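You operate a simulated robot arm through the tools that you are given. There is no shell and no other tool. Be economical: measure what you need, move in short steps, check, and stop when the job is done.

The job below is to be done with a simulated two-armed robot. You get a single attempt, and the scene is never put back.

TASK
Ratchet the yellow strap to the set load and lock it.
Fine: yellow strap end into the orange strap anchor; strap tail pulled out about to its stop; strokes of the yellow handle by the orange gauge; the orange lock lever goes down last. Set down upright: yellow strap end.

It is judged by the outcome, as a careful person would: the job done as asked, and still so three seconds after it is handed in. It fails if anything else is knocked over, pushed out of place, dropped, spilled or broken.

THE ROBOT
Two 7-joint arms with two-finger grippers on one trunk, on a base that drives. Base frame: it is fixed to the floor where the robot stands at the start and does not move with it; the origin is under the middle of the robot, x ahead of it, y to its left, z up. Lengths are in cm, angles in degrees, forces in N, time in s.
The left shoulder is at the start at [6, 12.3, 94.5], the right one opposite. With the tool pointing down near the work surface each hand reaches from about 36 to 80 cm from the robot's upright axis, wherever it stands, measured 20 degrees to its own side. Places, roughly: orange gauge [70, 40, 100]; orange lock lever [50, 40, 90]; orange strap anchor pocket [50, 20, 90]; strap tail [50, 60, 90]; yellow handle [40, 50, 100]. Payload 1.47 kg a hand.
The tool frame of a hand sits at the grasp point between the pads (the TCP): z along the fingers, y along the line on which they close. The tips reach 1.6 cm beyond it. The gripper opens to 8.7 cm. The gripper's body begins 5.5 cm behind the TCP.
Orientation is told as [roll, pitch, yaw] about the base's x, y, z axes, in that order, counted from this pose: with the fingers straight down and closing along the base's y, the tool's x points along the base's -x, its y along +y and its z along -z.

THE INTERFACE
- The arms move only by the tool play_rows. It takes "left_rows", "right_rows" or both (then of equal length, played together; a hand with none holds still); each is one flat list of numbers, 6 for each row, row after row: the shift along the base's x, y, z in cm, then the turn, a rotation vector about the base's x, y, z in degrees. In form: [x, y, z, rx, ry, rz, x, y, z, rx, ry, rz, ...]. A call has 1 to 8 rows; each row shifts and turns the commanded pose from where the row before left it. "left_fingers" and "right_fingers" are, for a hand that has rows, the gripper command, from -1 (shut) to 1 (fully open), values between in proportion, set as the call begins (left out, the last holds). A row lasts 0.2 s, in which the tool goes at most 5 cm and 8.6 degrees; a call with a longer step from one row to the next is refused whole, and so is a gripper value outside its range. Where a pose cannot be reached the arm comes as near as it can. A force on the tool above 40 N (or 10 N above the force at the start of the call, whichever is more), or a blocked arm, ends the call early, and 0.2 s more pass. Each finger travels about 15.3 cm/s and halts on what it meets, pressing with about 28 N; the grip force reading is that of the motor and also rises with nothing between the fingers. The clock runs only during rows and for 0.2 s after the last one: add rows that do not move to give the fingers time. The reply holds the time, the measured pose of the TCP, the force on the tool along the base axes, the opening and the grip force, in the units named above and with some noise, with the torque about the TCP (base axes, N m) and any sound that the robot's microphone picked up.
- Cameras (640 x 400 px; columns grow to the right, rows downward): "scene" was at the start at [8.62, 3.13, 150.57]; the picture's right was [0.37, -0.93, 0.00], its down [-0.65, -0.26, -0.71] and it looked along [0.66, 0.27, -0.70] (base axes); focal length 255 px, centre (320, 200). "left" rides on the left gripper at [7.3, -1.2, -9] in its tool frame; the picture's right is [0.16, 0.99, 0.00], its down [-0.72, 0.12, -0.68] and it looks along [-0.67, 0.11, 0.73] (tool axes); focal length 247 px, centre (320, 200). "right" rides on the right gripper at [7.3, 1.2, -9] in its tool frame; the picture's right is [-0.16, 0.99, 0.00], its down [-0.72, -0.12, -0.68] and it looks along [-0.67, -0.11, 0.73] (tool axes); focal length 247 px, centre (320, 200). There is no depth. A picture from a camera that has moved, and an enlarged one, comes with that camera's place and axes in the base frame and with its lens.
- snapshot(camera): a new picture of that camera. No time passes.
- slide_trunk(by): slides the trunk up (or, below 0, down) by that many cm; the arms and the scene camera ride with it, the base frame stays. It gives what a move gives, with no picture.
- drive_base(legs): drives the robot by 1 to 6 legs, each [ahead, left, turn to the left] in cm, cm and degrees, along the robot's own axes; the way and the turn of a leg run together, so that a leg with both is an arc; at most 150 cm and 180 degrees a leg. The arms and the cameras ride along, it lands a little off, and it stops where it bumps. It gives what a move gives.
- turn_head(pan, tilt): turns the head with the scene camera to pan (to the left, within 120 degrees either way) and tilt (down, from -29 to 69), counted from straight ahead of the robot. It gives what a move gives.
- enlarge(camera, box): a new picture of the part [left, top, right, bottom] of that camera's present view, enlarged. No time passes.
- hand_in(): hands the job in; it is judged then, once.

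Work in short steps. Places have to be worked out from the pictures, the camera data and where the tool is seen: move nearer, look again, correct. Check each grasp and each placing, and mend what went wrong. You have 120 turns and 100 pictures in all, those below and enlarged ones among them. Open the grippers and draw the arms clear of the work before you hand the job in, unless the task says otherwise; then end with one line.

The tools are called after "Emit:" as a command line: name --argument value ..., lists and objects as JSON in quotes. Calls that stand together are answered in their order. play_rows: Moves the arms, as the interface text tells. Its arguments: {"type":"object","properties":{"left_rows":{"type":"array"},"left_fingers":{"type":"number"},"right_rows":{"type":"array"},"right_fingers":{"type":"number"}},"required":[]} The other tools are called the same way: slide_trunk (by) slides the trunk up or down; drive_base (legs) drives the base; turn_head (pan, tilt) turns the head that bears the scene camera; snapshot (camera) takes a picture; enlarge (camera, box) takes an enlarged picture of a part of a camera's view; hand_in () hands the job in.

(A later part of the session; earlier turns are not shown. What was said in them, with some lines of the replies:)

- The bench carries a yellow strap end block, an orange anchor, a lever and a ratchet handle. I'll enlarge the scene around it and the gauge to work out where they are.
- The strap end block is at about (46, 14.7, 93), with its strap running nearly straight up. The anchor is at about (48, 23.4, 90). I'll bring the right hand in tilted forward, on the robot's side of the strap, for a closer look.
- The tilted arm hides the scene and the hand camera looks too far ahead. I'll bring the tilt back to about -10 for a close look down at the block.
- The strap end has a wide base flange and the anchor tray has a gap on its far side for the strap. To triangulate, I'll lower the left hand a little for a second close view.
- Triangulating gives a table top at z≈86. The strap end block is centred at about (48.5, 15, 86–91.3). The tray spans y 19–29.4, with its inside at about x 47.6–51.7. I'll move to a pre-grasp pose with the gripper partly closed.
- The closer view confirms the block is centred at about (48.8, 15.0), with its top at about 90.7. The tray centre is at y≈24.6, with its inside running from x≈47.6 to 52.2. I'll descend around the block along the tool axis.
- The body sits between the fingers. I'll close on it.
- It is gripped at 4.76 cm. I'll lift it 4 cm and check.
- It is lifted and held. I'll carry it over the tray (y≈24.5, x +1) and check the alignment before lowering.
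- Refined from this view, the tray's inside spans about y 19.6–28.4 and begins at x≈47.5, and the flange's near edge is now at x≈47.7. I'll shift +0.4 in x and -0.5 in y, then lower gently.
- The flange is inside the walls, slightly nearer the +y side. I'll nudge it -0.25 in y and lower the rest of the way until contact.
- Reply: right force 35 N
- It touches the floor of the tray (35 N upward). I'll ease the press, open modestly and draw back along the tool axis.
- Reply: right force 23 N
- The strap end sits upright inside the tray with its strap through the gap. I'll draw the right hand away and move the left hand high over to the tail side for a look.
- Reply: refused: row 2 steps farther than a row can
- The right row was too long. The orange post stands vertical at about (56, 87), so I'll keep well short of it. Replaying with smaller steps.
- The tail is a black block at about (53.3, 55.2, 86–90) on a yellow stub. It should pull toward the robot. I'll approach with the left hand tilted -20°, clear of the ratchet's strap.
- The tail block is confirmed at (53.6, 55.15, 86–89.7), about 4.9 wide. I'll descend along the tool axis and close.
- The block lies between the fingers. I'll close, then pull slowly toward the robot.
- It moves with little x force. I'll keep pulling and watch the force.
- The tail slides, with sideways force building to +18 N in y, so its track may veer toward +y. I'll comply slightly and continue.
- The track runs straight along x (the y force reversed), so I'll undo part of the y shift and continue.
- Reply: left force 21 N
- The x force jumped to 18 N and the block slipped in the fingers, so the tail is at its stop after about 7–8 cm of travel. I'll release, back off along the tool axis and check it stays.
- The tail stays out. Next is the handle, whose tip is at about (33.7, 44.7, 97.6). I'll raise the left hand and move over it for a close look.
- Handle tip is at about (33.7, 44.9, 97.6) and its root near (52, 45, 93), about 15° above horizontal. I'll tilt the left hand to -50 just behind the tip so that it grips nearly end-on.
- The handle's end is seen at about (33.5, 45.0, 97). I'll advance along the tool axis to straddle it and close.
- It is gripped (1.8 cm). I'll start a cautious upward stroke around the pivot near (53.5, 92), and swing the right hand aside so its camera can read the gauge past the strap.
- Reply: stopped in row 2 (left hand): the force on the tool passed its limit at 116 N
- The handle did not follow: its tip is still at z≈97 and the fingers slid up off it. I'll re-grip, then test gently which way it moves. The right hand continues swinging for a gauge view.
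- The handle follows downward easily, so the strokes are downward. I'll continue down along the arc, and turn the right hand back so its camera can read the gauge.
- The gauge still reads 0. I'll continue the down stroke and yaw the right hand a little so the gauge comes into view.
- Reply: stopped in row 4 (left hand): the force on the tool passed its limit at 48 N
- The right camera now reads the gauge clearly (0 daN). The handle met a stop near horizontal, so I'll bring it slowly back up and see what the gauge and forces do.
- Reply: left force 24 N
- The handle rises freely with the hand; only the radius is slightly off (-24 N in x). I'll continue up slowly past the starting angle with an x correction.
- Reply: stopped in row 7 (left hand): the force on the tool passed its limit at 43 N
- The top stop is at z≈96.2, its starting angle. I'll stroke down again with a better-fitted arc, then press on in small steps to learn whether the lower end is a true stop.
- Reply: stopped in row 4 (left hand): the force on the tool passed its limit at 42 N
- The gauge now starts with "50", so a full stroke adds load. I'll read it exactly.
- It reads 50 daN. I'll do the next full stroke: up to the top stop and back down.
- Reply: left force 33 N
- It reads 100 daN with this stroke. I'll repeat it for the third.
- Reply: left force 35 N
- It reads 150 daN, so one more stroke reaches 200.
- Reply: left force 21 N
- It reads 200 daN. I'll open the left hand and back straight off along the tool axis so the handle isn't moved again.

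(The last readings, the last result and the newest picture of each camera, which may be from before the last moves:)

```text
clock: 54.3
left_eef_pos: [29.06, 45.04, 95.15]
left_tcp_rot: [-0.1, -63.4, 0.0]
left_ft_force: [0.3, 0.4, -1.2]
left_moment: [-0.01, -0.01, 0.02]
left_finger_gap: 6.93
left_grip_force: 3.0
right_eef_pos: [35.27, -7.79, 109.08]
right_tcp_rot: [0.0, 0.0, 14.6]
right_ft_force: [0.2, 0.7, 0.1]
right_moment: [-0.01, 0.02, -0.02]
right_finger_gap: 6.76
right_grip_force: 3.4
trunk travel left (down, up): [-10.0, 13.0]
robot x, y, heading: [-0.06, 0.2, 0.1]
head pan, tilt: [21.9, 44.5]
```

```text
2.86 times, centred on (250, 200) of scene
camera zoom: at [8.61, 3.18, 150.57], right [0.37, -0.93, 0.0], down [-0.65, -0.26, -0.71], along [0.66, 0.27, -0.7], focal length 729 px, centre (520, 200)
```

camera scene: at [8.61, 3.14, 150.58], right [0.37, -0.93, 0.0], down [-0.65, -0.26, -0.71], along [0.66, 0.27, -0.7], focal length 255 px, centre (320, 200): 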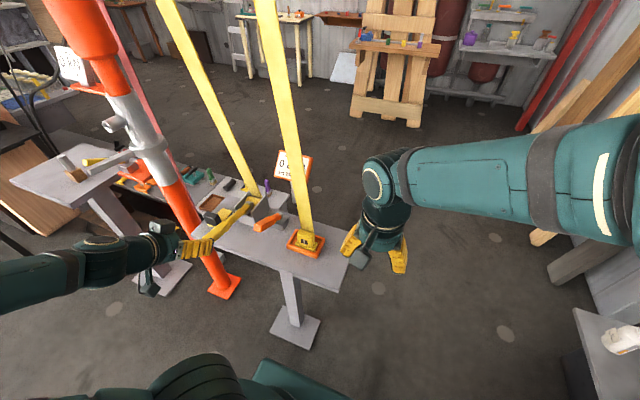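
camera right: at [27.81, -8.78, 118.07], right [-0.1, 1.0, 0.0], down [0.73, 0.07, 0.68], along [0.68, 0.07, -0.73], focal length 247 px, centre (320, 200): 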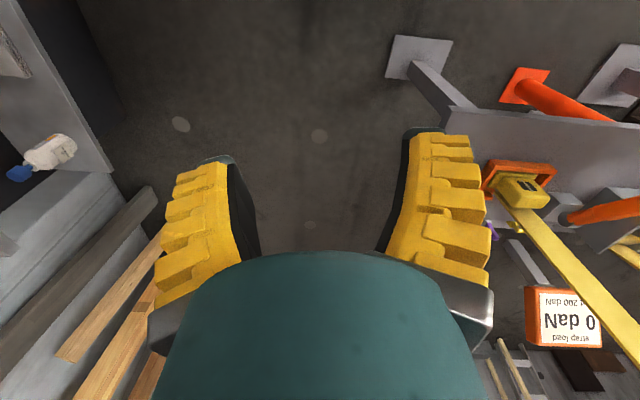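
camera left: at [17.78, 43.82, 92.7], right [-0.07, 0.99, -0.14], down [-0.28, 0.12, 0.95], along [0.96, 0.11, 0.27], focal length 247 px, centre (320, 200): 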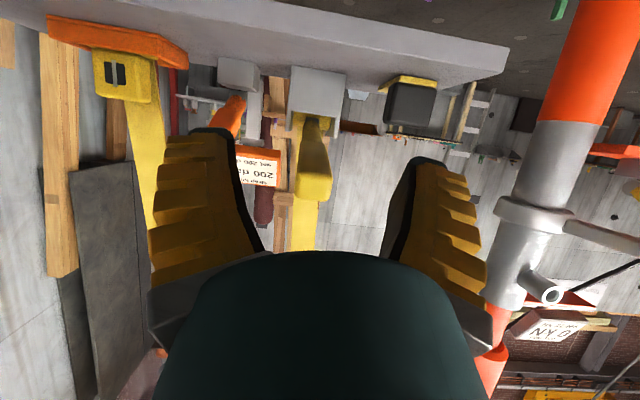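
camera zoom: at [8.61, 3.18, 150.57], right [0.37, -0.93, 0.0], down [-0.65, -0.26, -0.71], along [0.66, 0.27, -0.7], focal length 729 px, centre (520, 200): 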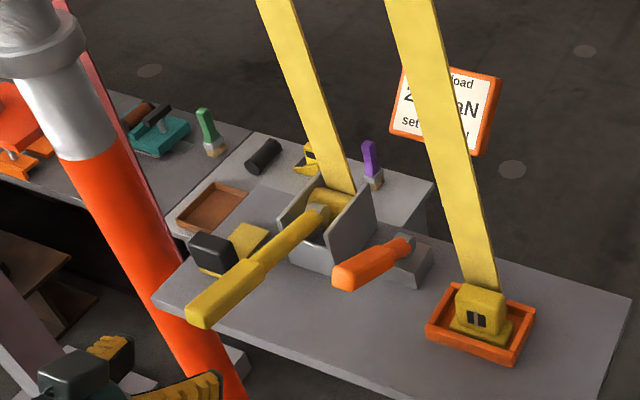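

The load holds at 200 and the handle swung up untouched. The lock lever runs from about (54.7, 36, 89.4) to its tip near (42.2, 35, 98.3). I'll lift the left hand, untilt it and close it for pressing the lever down.

Emit:
play_rows --left_rows '[-0.5, 0, 4, 0, 8, 0, 0, 0, 4, 0, 8, 0, 0, -2, 4, 0, 8, 0, 0, -4, 2.5, 0, 8, 0, 1, -3.5, 0, 0, 8, 0, 1, 0, 0, 0, 3, 0, 0, 0, 0, 0, 0, 0]' --left_fingers -1

Emit:
snapshot --camera "left"

```text
clock: 55.9
left_eef_pos: [30.46, 35.43, 109.93]
left_tcp_rot: [0.0, -20.3, 0.1]
left_ft_force: [-0.3, 0.0, -0.9]
left_moment: [-0.01, 0.03, 0.0]
left_finger_gap: 0.0
left_grip_force: 27.9
right_eef_pos: [35.15, -7.83, 109.03]
right_tcp_rot: [0.0, 0.0, 14.5]
right_ft_force: [0.1, -0.4, -0.3]
right_moment: [0.0, -0.02, 0.02]
right_finger_gap: 6.75
right_grip_force: 2.7
trunk travel left (down, up): [-10.0, 13.0]
robot x, y, heading: [-0.32, -0.52, 0.3]
head pan, tilt: [21.9, 44.5]
```

```text
32 pictures are left
camera left: at [20.46, 34.16, 115.86], right [-0.15, 0.99, -0.06], down [0.44, 0.12, 0.89], along [0.88, 0.11, -0.45], focal length 247 px, centre (320, 200)
```

left: 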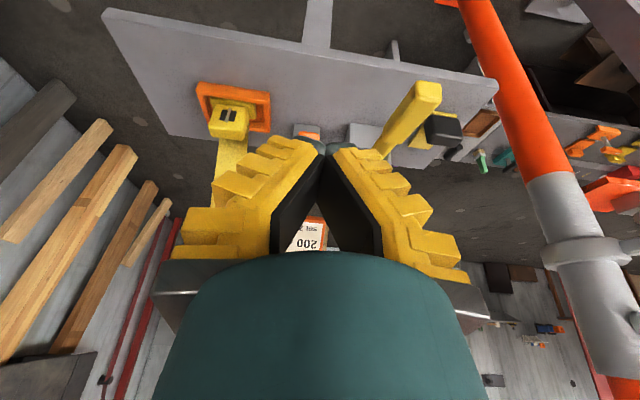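

The lever is at y≈35.0, with its tip at about (41.5, 98.3). I'll move the closed fingers above it at x≈43.5.

Emit:
play_rows --left_rows '[3.5, 0, -1, 0, 0, 0, 3.5, -0.2, -2, 0, 0, 0, 3.5, -0.2, -2, 0, 0, 0, 2.5, 0, -2, 0, 0, 0, 0, 0, 0, 0, 0, 0]'

Emit:
snapshot --camera "left"

Emit:
enlarge --camera "right" --box '[440, 120, 640, 350]'

```text
clock: 57.1
left_eef_pos: [43.77, 35.19, 102.82]
left_tcp_rot: [-0.1, -20.4, 0.0]
left_ft_force: [-0.1, 1.1, 0.9]
left_moment: [0.01, 0.01, 0.0]
left_finger_gap: 0.0
left_grip_force: 28.0
right_eef_pos: [35.27, -7.95, 109.05]
right_tcp_rot: [0.1, 0.0, 14.6]
right_ft_force: [-0.5, 0.4, -0.6]
right_moment: [0.01, 0.0, 0.02]
right_finger_gap: 6.73
right_grip_force: 2.8
trunk travel left (down, up): [-10.0, 13.0]
robot x, y, heading: [0.06, -0.1, 0.2]
head pan, tilt: [21.9, 44.5]
```

```text
31 pictures are left
camera left: at [33.72, 34.0, 108.68], right [-0.15, 0.99, -0.06], down [0.44, 0.12, 0.89], along [0.89, 0.11, -0.45], focal length 247 px, centre (320, 200)
```

left: 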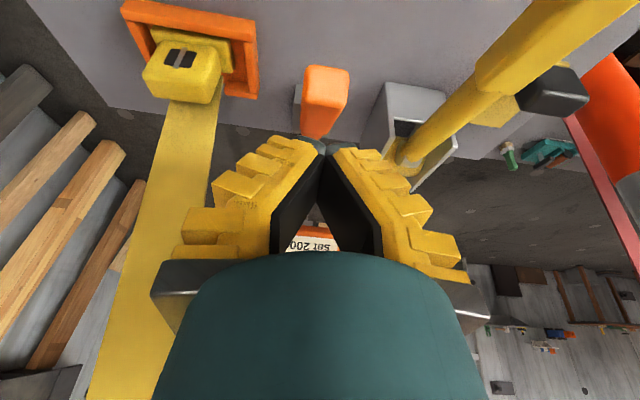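

```text
1.74 times, centred on (540, 235) of right
camera zoom: at [27.89, -8.68, 118.06], right [-0.1, 1.0, 0.0], down [0.73, 0.07, 0.68], along [0.68, 0.07, -0.73], focal length 430 px, centre (-63, 139)
```

zoom: 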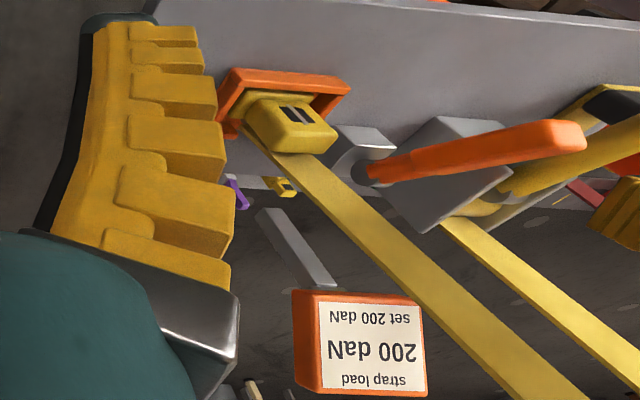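

The lever tip is confirmed at (42.1, 35.0, 98), directly under the closed fingers. I'll press down gradually.

Emit:
play_rows --left_rows '[0, -0.1, -1, 0, 0, 0, 0, 0, -1, 0, 0, 0, 0, 0, -1, 0, 0, 0, 0, 0, -0.8, 0, 0, 0, -0.1, 0, -0.8, 0, 0, 0, -0.1, 0, -0.8, 0, 0, 0, -0.1, 0, -0.8, 0, 0, 0, 0, 0, 0, 0, 0, 0]'

Emit:
snapshot --camera "left"

```text
clock: 58.9
left_eef_pos: [43.38, 35.17, 96.49]
left_tcp_rot: [0.0, -20.4, -0.2]
left_ft_force: [-0.4, 0.1, 1.1]
left_moment: [0.0, 0.0, 0.0]
left_finger_gap: 0.0
left_grip_force: 28.0
right_eef_pos: [35.32, -7.76, 109.01]
right_tcp_rot: [-0.1, -0.1, 14.5]
right_ft_force: [0.3, -0.7, 0.0]
right_moment: [0.01, -0.02, 0.01]
right_finger_gap: 6.74
right_grip_force: 3.2
trunk travel left (down, up): [-10.0, 13.0]
robot x, y, heading: [0.46, 0.12, -0.2]
head pan, tilt: [21.9, 44.5]
```

```text
29 pictures are left
camera left: at [33.38, 33.91, 102.42], right [-0.15, 0.99, -0.06], down [0.44, 0.12, 0.89], along [0.89, 0.11, -0.45], focal length 247 px, centre (320, 200)
```

left: 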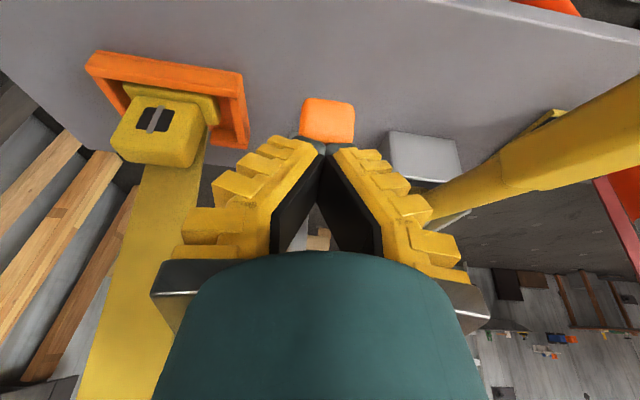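

The lever appears to be just at the fingertips, with little force. I'll continue pressing down.

Emit:
play_rows --left_rows '[-0.1, 0, -0.7, 0, 0, 0, -0.1, 0, -0.7, 0, 0, 0, -0.1, 0, -0.7, 0, 0, 0, 0, 0, -0.7, 0, 0, 0, 0, 0, -0.6, 0, 0, 0, 0, 0, -0.6, 0, 0, 0, 0, 0, 0, 0, 0, 0]'

Emit:
snapshot --camera "left"

Emit:
enlarge --camera "right" --box '[440, 120, 640, 350]'

```text
clock: 60.3
left_eef_pos: [43.03, 35.19, 93.15]
left_tcp_rot: [0.2, -21.1, -0.1]
left_ft_force: [-12.0, -3.0, 29.9]
left_moment: [-0.1, 0.4, -0.05]
left_finger_gap: 0.59
left_grip_force: 27.6
right_eef_pos: [34.95, -7.98, 109.23]
right_tcp_rot: [0.0, -0.2, 14.6]
right_ft_force: [0.5, -0.1, 0.9]
right_moment: [0.02, -0.01, -0.01]
right_finger_gap: 6.75
right_grip_force: 3.0
trunk travel left (down, up): [-10.0, 13.0]
robot x, y, heading: [-0.21, -0.06, 0.1]
head pan, tilt: [21.9, 44.5]
stopped in row 6 (left hand): the force on the tool passed its limit at 49 N (the readings are from after the stop); the commanded pose is now the measured one
```

```text
28 pictures are left
camera left: at [32.93, 33.95, 98.95], right [-0.15, 0.99, -0.05], down [0.43, 0.11, 0.9], along [0.89, 0.11, -0.44], focal length 247 px, centre (320, 200)
```

left: 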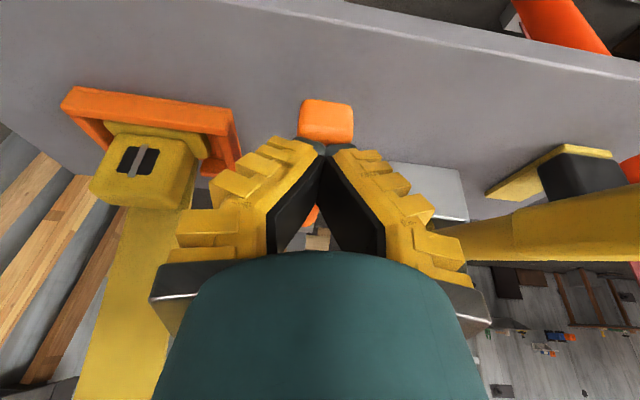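

```text
1.74 times, centred on (540, 235) of right
camera zoom: at [27.67, -8.81, 118.12], right [-0.1, 1.0, 0.0], down [0.73, 0.07, 0.68], along [0.68, 0.07, -0.73], focal length 430 px, centre (-63, 139)
```

zoom: 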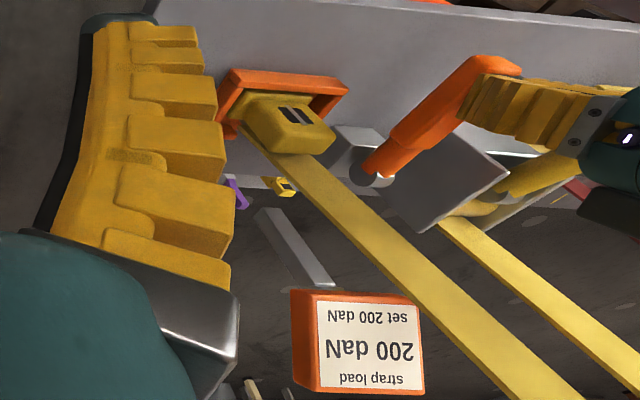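

The lever has come down to nearly horizontal against 49 N, with the load still at 200. I'll press a little more to confirm it's at its end.

Emit:
play_rows --left_rows '[0, 0, -0.2, 0, 0, 0, 0, 0, -0.2, 0, 0, 0, 0, 0, -0.2, 0, 0, 0, 0, 0, -0.2, 0, 0, 0, 0, 0, -0.2, 0, 0, 0, 0, 0, 0, 0, 0, 0]'

Emit:
enlarge --camera "right" --box '[440, 120, 640, 350]'

```text
clock: 60.7
left_eef_pos: [42.99, 35.36, 93.32]
left_tcp_rot: [0.3, -21.3, -0.1]
left_ft_force: [-15.6, -4.8, 32.5]
left_moment: [-0.11, 0.41, 0.04]
left_finger_gap: 0.61
left_grip_force: 28.6
right_eef_pos: [34.83, -8.01, 109.08]
right_tcp_rot: [0.0, -0.2, 14.8]
right_ft_force: [-0.6, -0.1, -0.6]
right_moment: [-0.01, 0.01, 0.01]
right_finger_gap: 6.75
right_grip_force: 3.0
trunk travel left (down, up): [-10.0, 13.0]
robot x, y, heading: [-0.13, -0.57, 0.2]
head pan, tilt: [21.9, 44.5]
stopped in row 1 (left hand): the force on the tool passed its limit at 46 N (the readings are from after the stop); the commanded pose is now the measured one
```

```text
1.74 times, centred on (540, 235) of right
camera zoom: at [27.61, -8.83, 118.12], right [-0.1, 1.0, 0.0], down [0.73, 0.07, 0.68], along [0.68, 0.07, -0.73], focal length 430 px, centre (-63, 139)
```

zoom: 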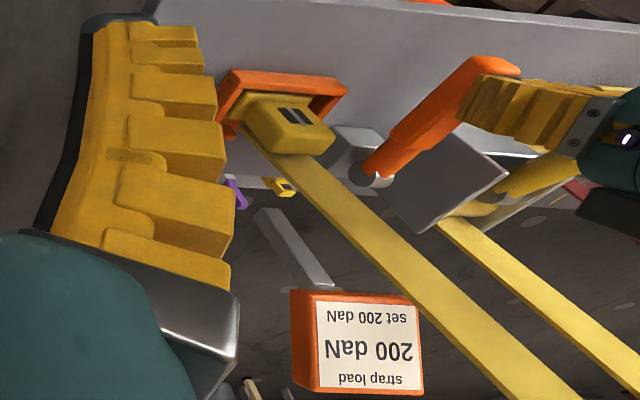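

It's a firm stop. I'll raise the hand clear and check that the lever stays down.

Emit:
play_rows --left_rows '[0, 0, 1.5, 0, 0, 0, -0.5, 0, 3, 0, 0, 0, -1, 0, 4, 0, 0, 0, -2, 0, 4, 0, 0, 0, -3, 0, 3, 0, 0, 0, -3, 0, 2, 0, 0, 0, 0, 0, 0, 0, 0, 0]'

Emit:
enlarge --camera "right" --box '[440, 120, 640, 350]'

Emit:
enlarge --camera "scene" --box '[160, 130, 340, 270]'

Emit:
snapshot --camera "left"

```text
clock: 62.3
left_eef_pos: [33.86, 35.41, 110.66]
left_tcp_rot: [0.3, -20.9, 0.0]
left_ft_force: [-1.0, 0.1, 0.2]
left_moment: [-0.05, 0.01, 0.0]
left_finger_gap: 0.0
left_grip_force: 27.9
right_eef_pos: [35.46, -7.78, 109.01]
right_tcp_rot: [0.0, -0.1, 14.5]
right_ft_force: [-0.8, -0.5, -1.0]
right_moment: [-0.02, -0.02, 0.02]
right_finger_gap: 6.74
right_grip_force: 3.5
trunk travel left (down, up): [-10.0, 13.0]
robot x, y, heading: [-0.33, 0.08, 0.2]
head pan, tilt: [21.9, 44.5]
```

```text
1.74 times, centred on (540, 235) of right
camera zoom: at [28.0, -8.65, 118.02], right [-0.1, 1.0, 0.0], down [0.73, 0.07, 0.68], along [0.68, 0.07, -0.73], focal length 430 px, centre (-63, 139)
```

zoom: 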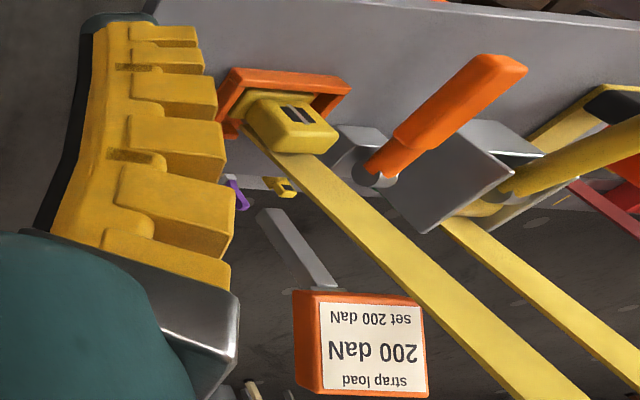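

```text
2.86 times, centred on (250, 200) of scene
camera zoom: at [8.64, 3.17, 150.56], right [0.38, -0.93, 0.0], down [-0.65, -0.26, -0.71], along [0.66, 0.27, -0.7], focal length 729 px, centre (520, 200)
```

zoom: 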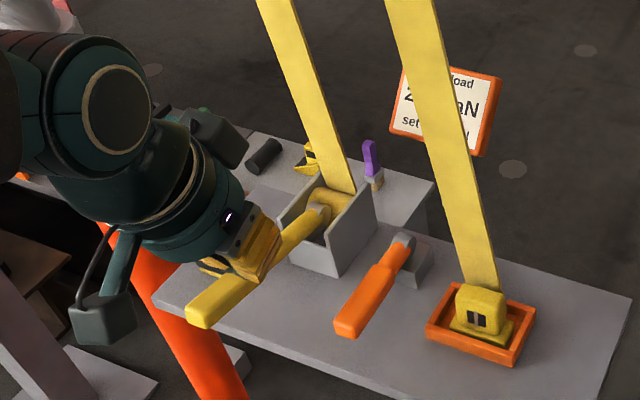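

```text
23 pictures are left
camera left: at [23.82, 34.25, 116.34], right [-0.15, 0.99, -0.05], down [0.43, 0.11, 0.9], along [0.89, 0.11, -0.44], focal length 247 px, centre (320, 200)
```

left: 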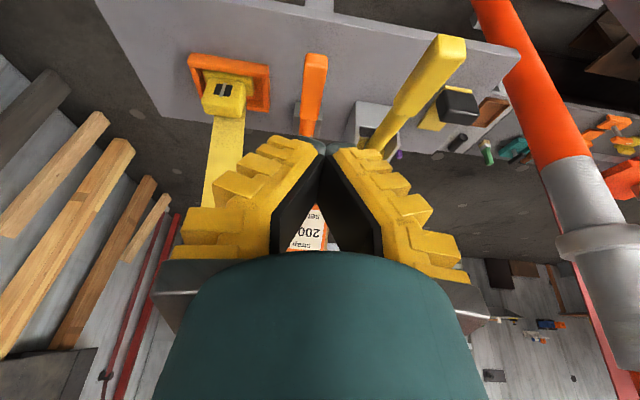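

The lever stays down, the gauge holds 200, the tail is out and the strap end is seated upright. I'll open both grippers and draw the arms clear.

Emit:
play_rows --left_rows '[-1, 0, 4, 0, 6, 0, -1, 1, 4, 0, 7, 0, -1, 1, 4, 0, 7, 0, 0, 1, 3, 0, 0, 0, 0, 0, 0, 0, 0, 0]' --left_fingers 1 --right_rows '[0, -1, 3, 0, 0, 0, 0, -1, 3, 0, 0, 0, 0, -1, 3, 0, 0, 0, 0, 0, 2, 0, 0, 0, 0, 0, 0, 0, 0, 0]' --right_fingers 1

Emit:
snapshot --camera "left"

Emit:
enlarge --camera "scene" --box '[160, 130, 340, 270]'

```text
clock: 63.5
left_eef_pos: [30.52, 38.29, 125.75]
left_tcp_rot: [0.1, -1.1, 0.0]
left_ft_force: [0.4, -0.1, -0.1]
left_moment: [-0.01, 0.02, 0.0]
left_finger_gap: 8.71
left_grip_force: 0.1
right_eef_pos: [35.1, -10.92, 120.08]
right_tcp_rot: [-0.1, 0.1, 14.6]
right_ft_force: [0.0, 1.1, 0.1]
right_moment: [0.02, 0.0, 0.01]
right_finger_gap: 8.73
right_grip_force: 0.1
trunk travel left (down, up): [-10.0, 13.0]
robot x, y, heading: [0.12, 0.01, 0.1]
head pan, tilt: [21.9, 44.5]
```

```text
22 pictures are left
camera left: at [23.02, 37.04, 134.64], right [-0.16, 0.99, 0.0], down [0.71, 0.11, 0.69], along [0.69, 0.11, -0.72], focal length 247 px, centre (320, 200)
```

left: 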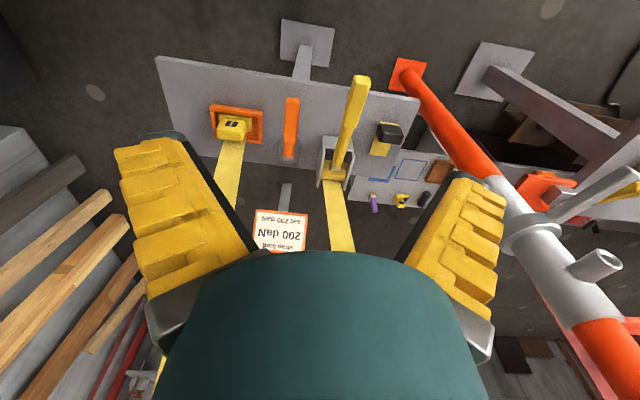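

```text
2.86 times, centred on (250, 200) of scene
camera zoom: at [8.55, 3.13, 150.57], right [0.38, -0.93, 0.0], down [-0.65, -0.26, -0.71], along [0.66, 0.27, -0.7], focal length 729 px, centre (520, 200)
```

zoom: 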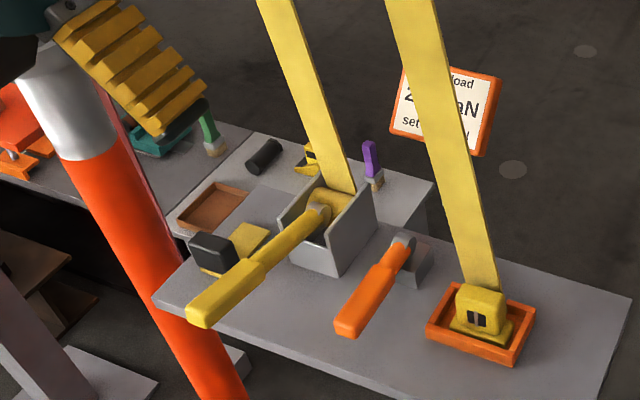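

Everything holds: 200 daN on the gauge, lever down, tail out, strap end seated and both arms clear. I'm handing in.

Emit:
hand_in

```text
The job is handed in.
```

The yellow strap is ratcheted to 200 daN and locked: the strap end is upright in the orange anchor, the tail is out to its stop, the lock lever is down, and both arms are clear with grippers open.
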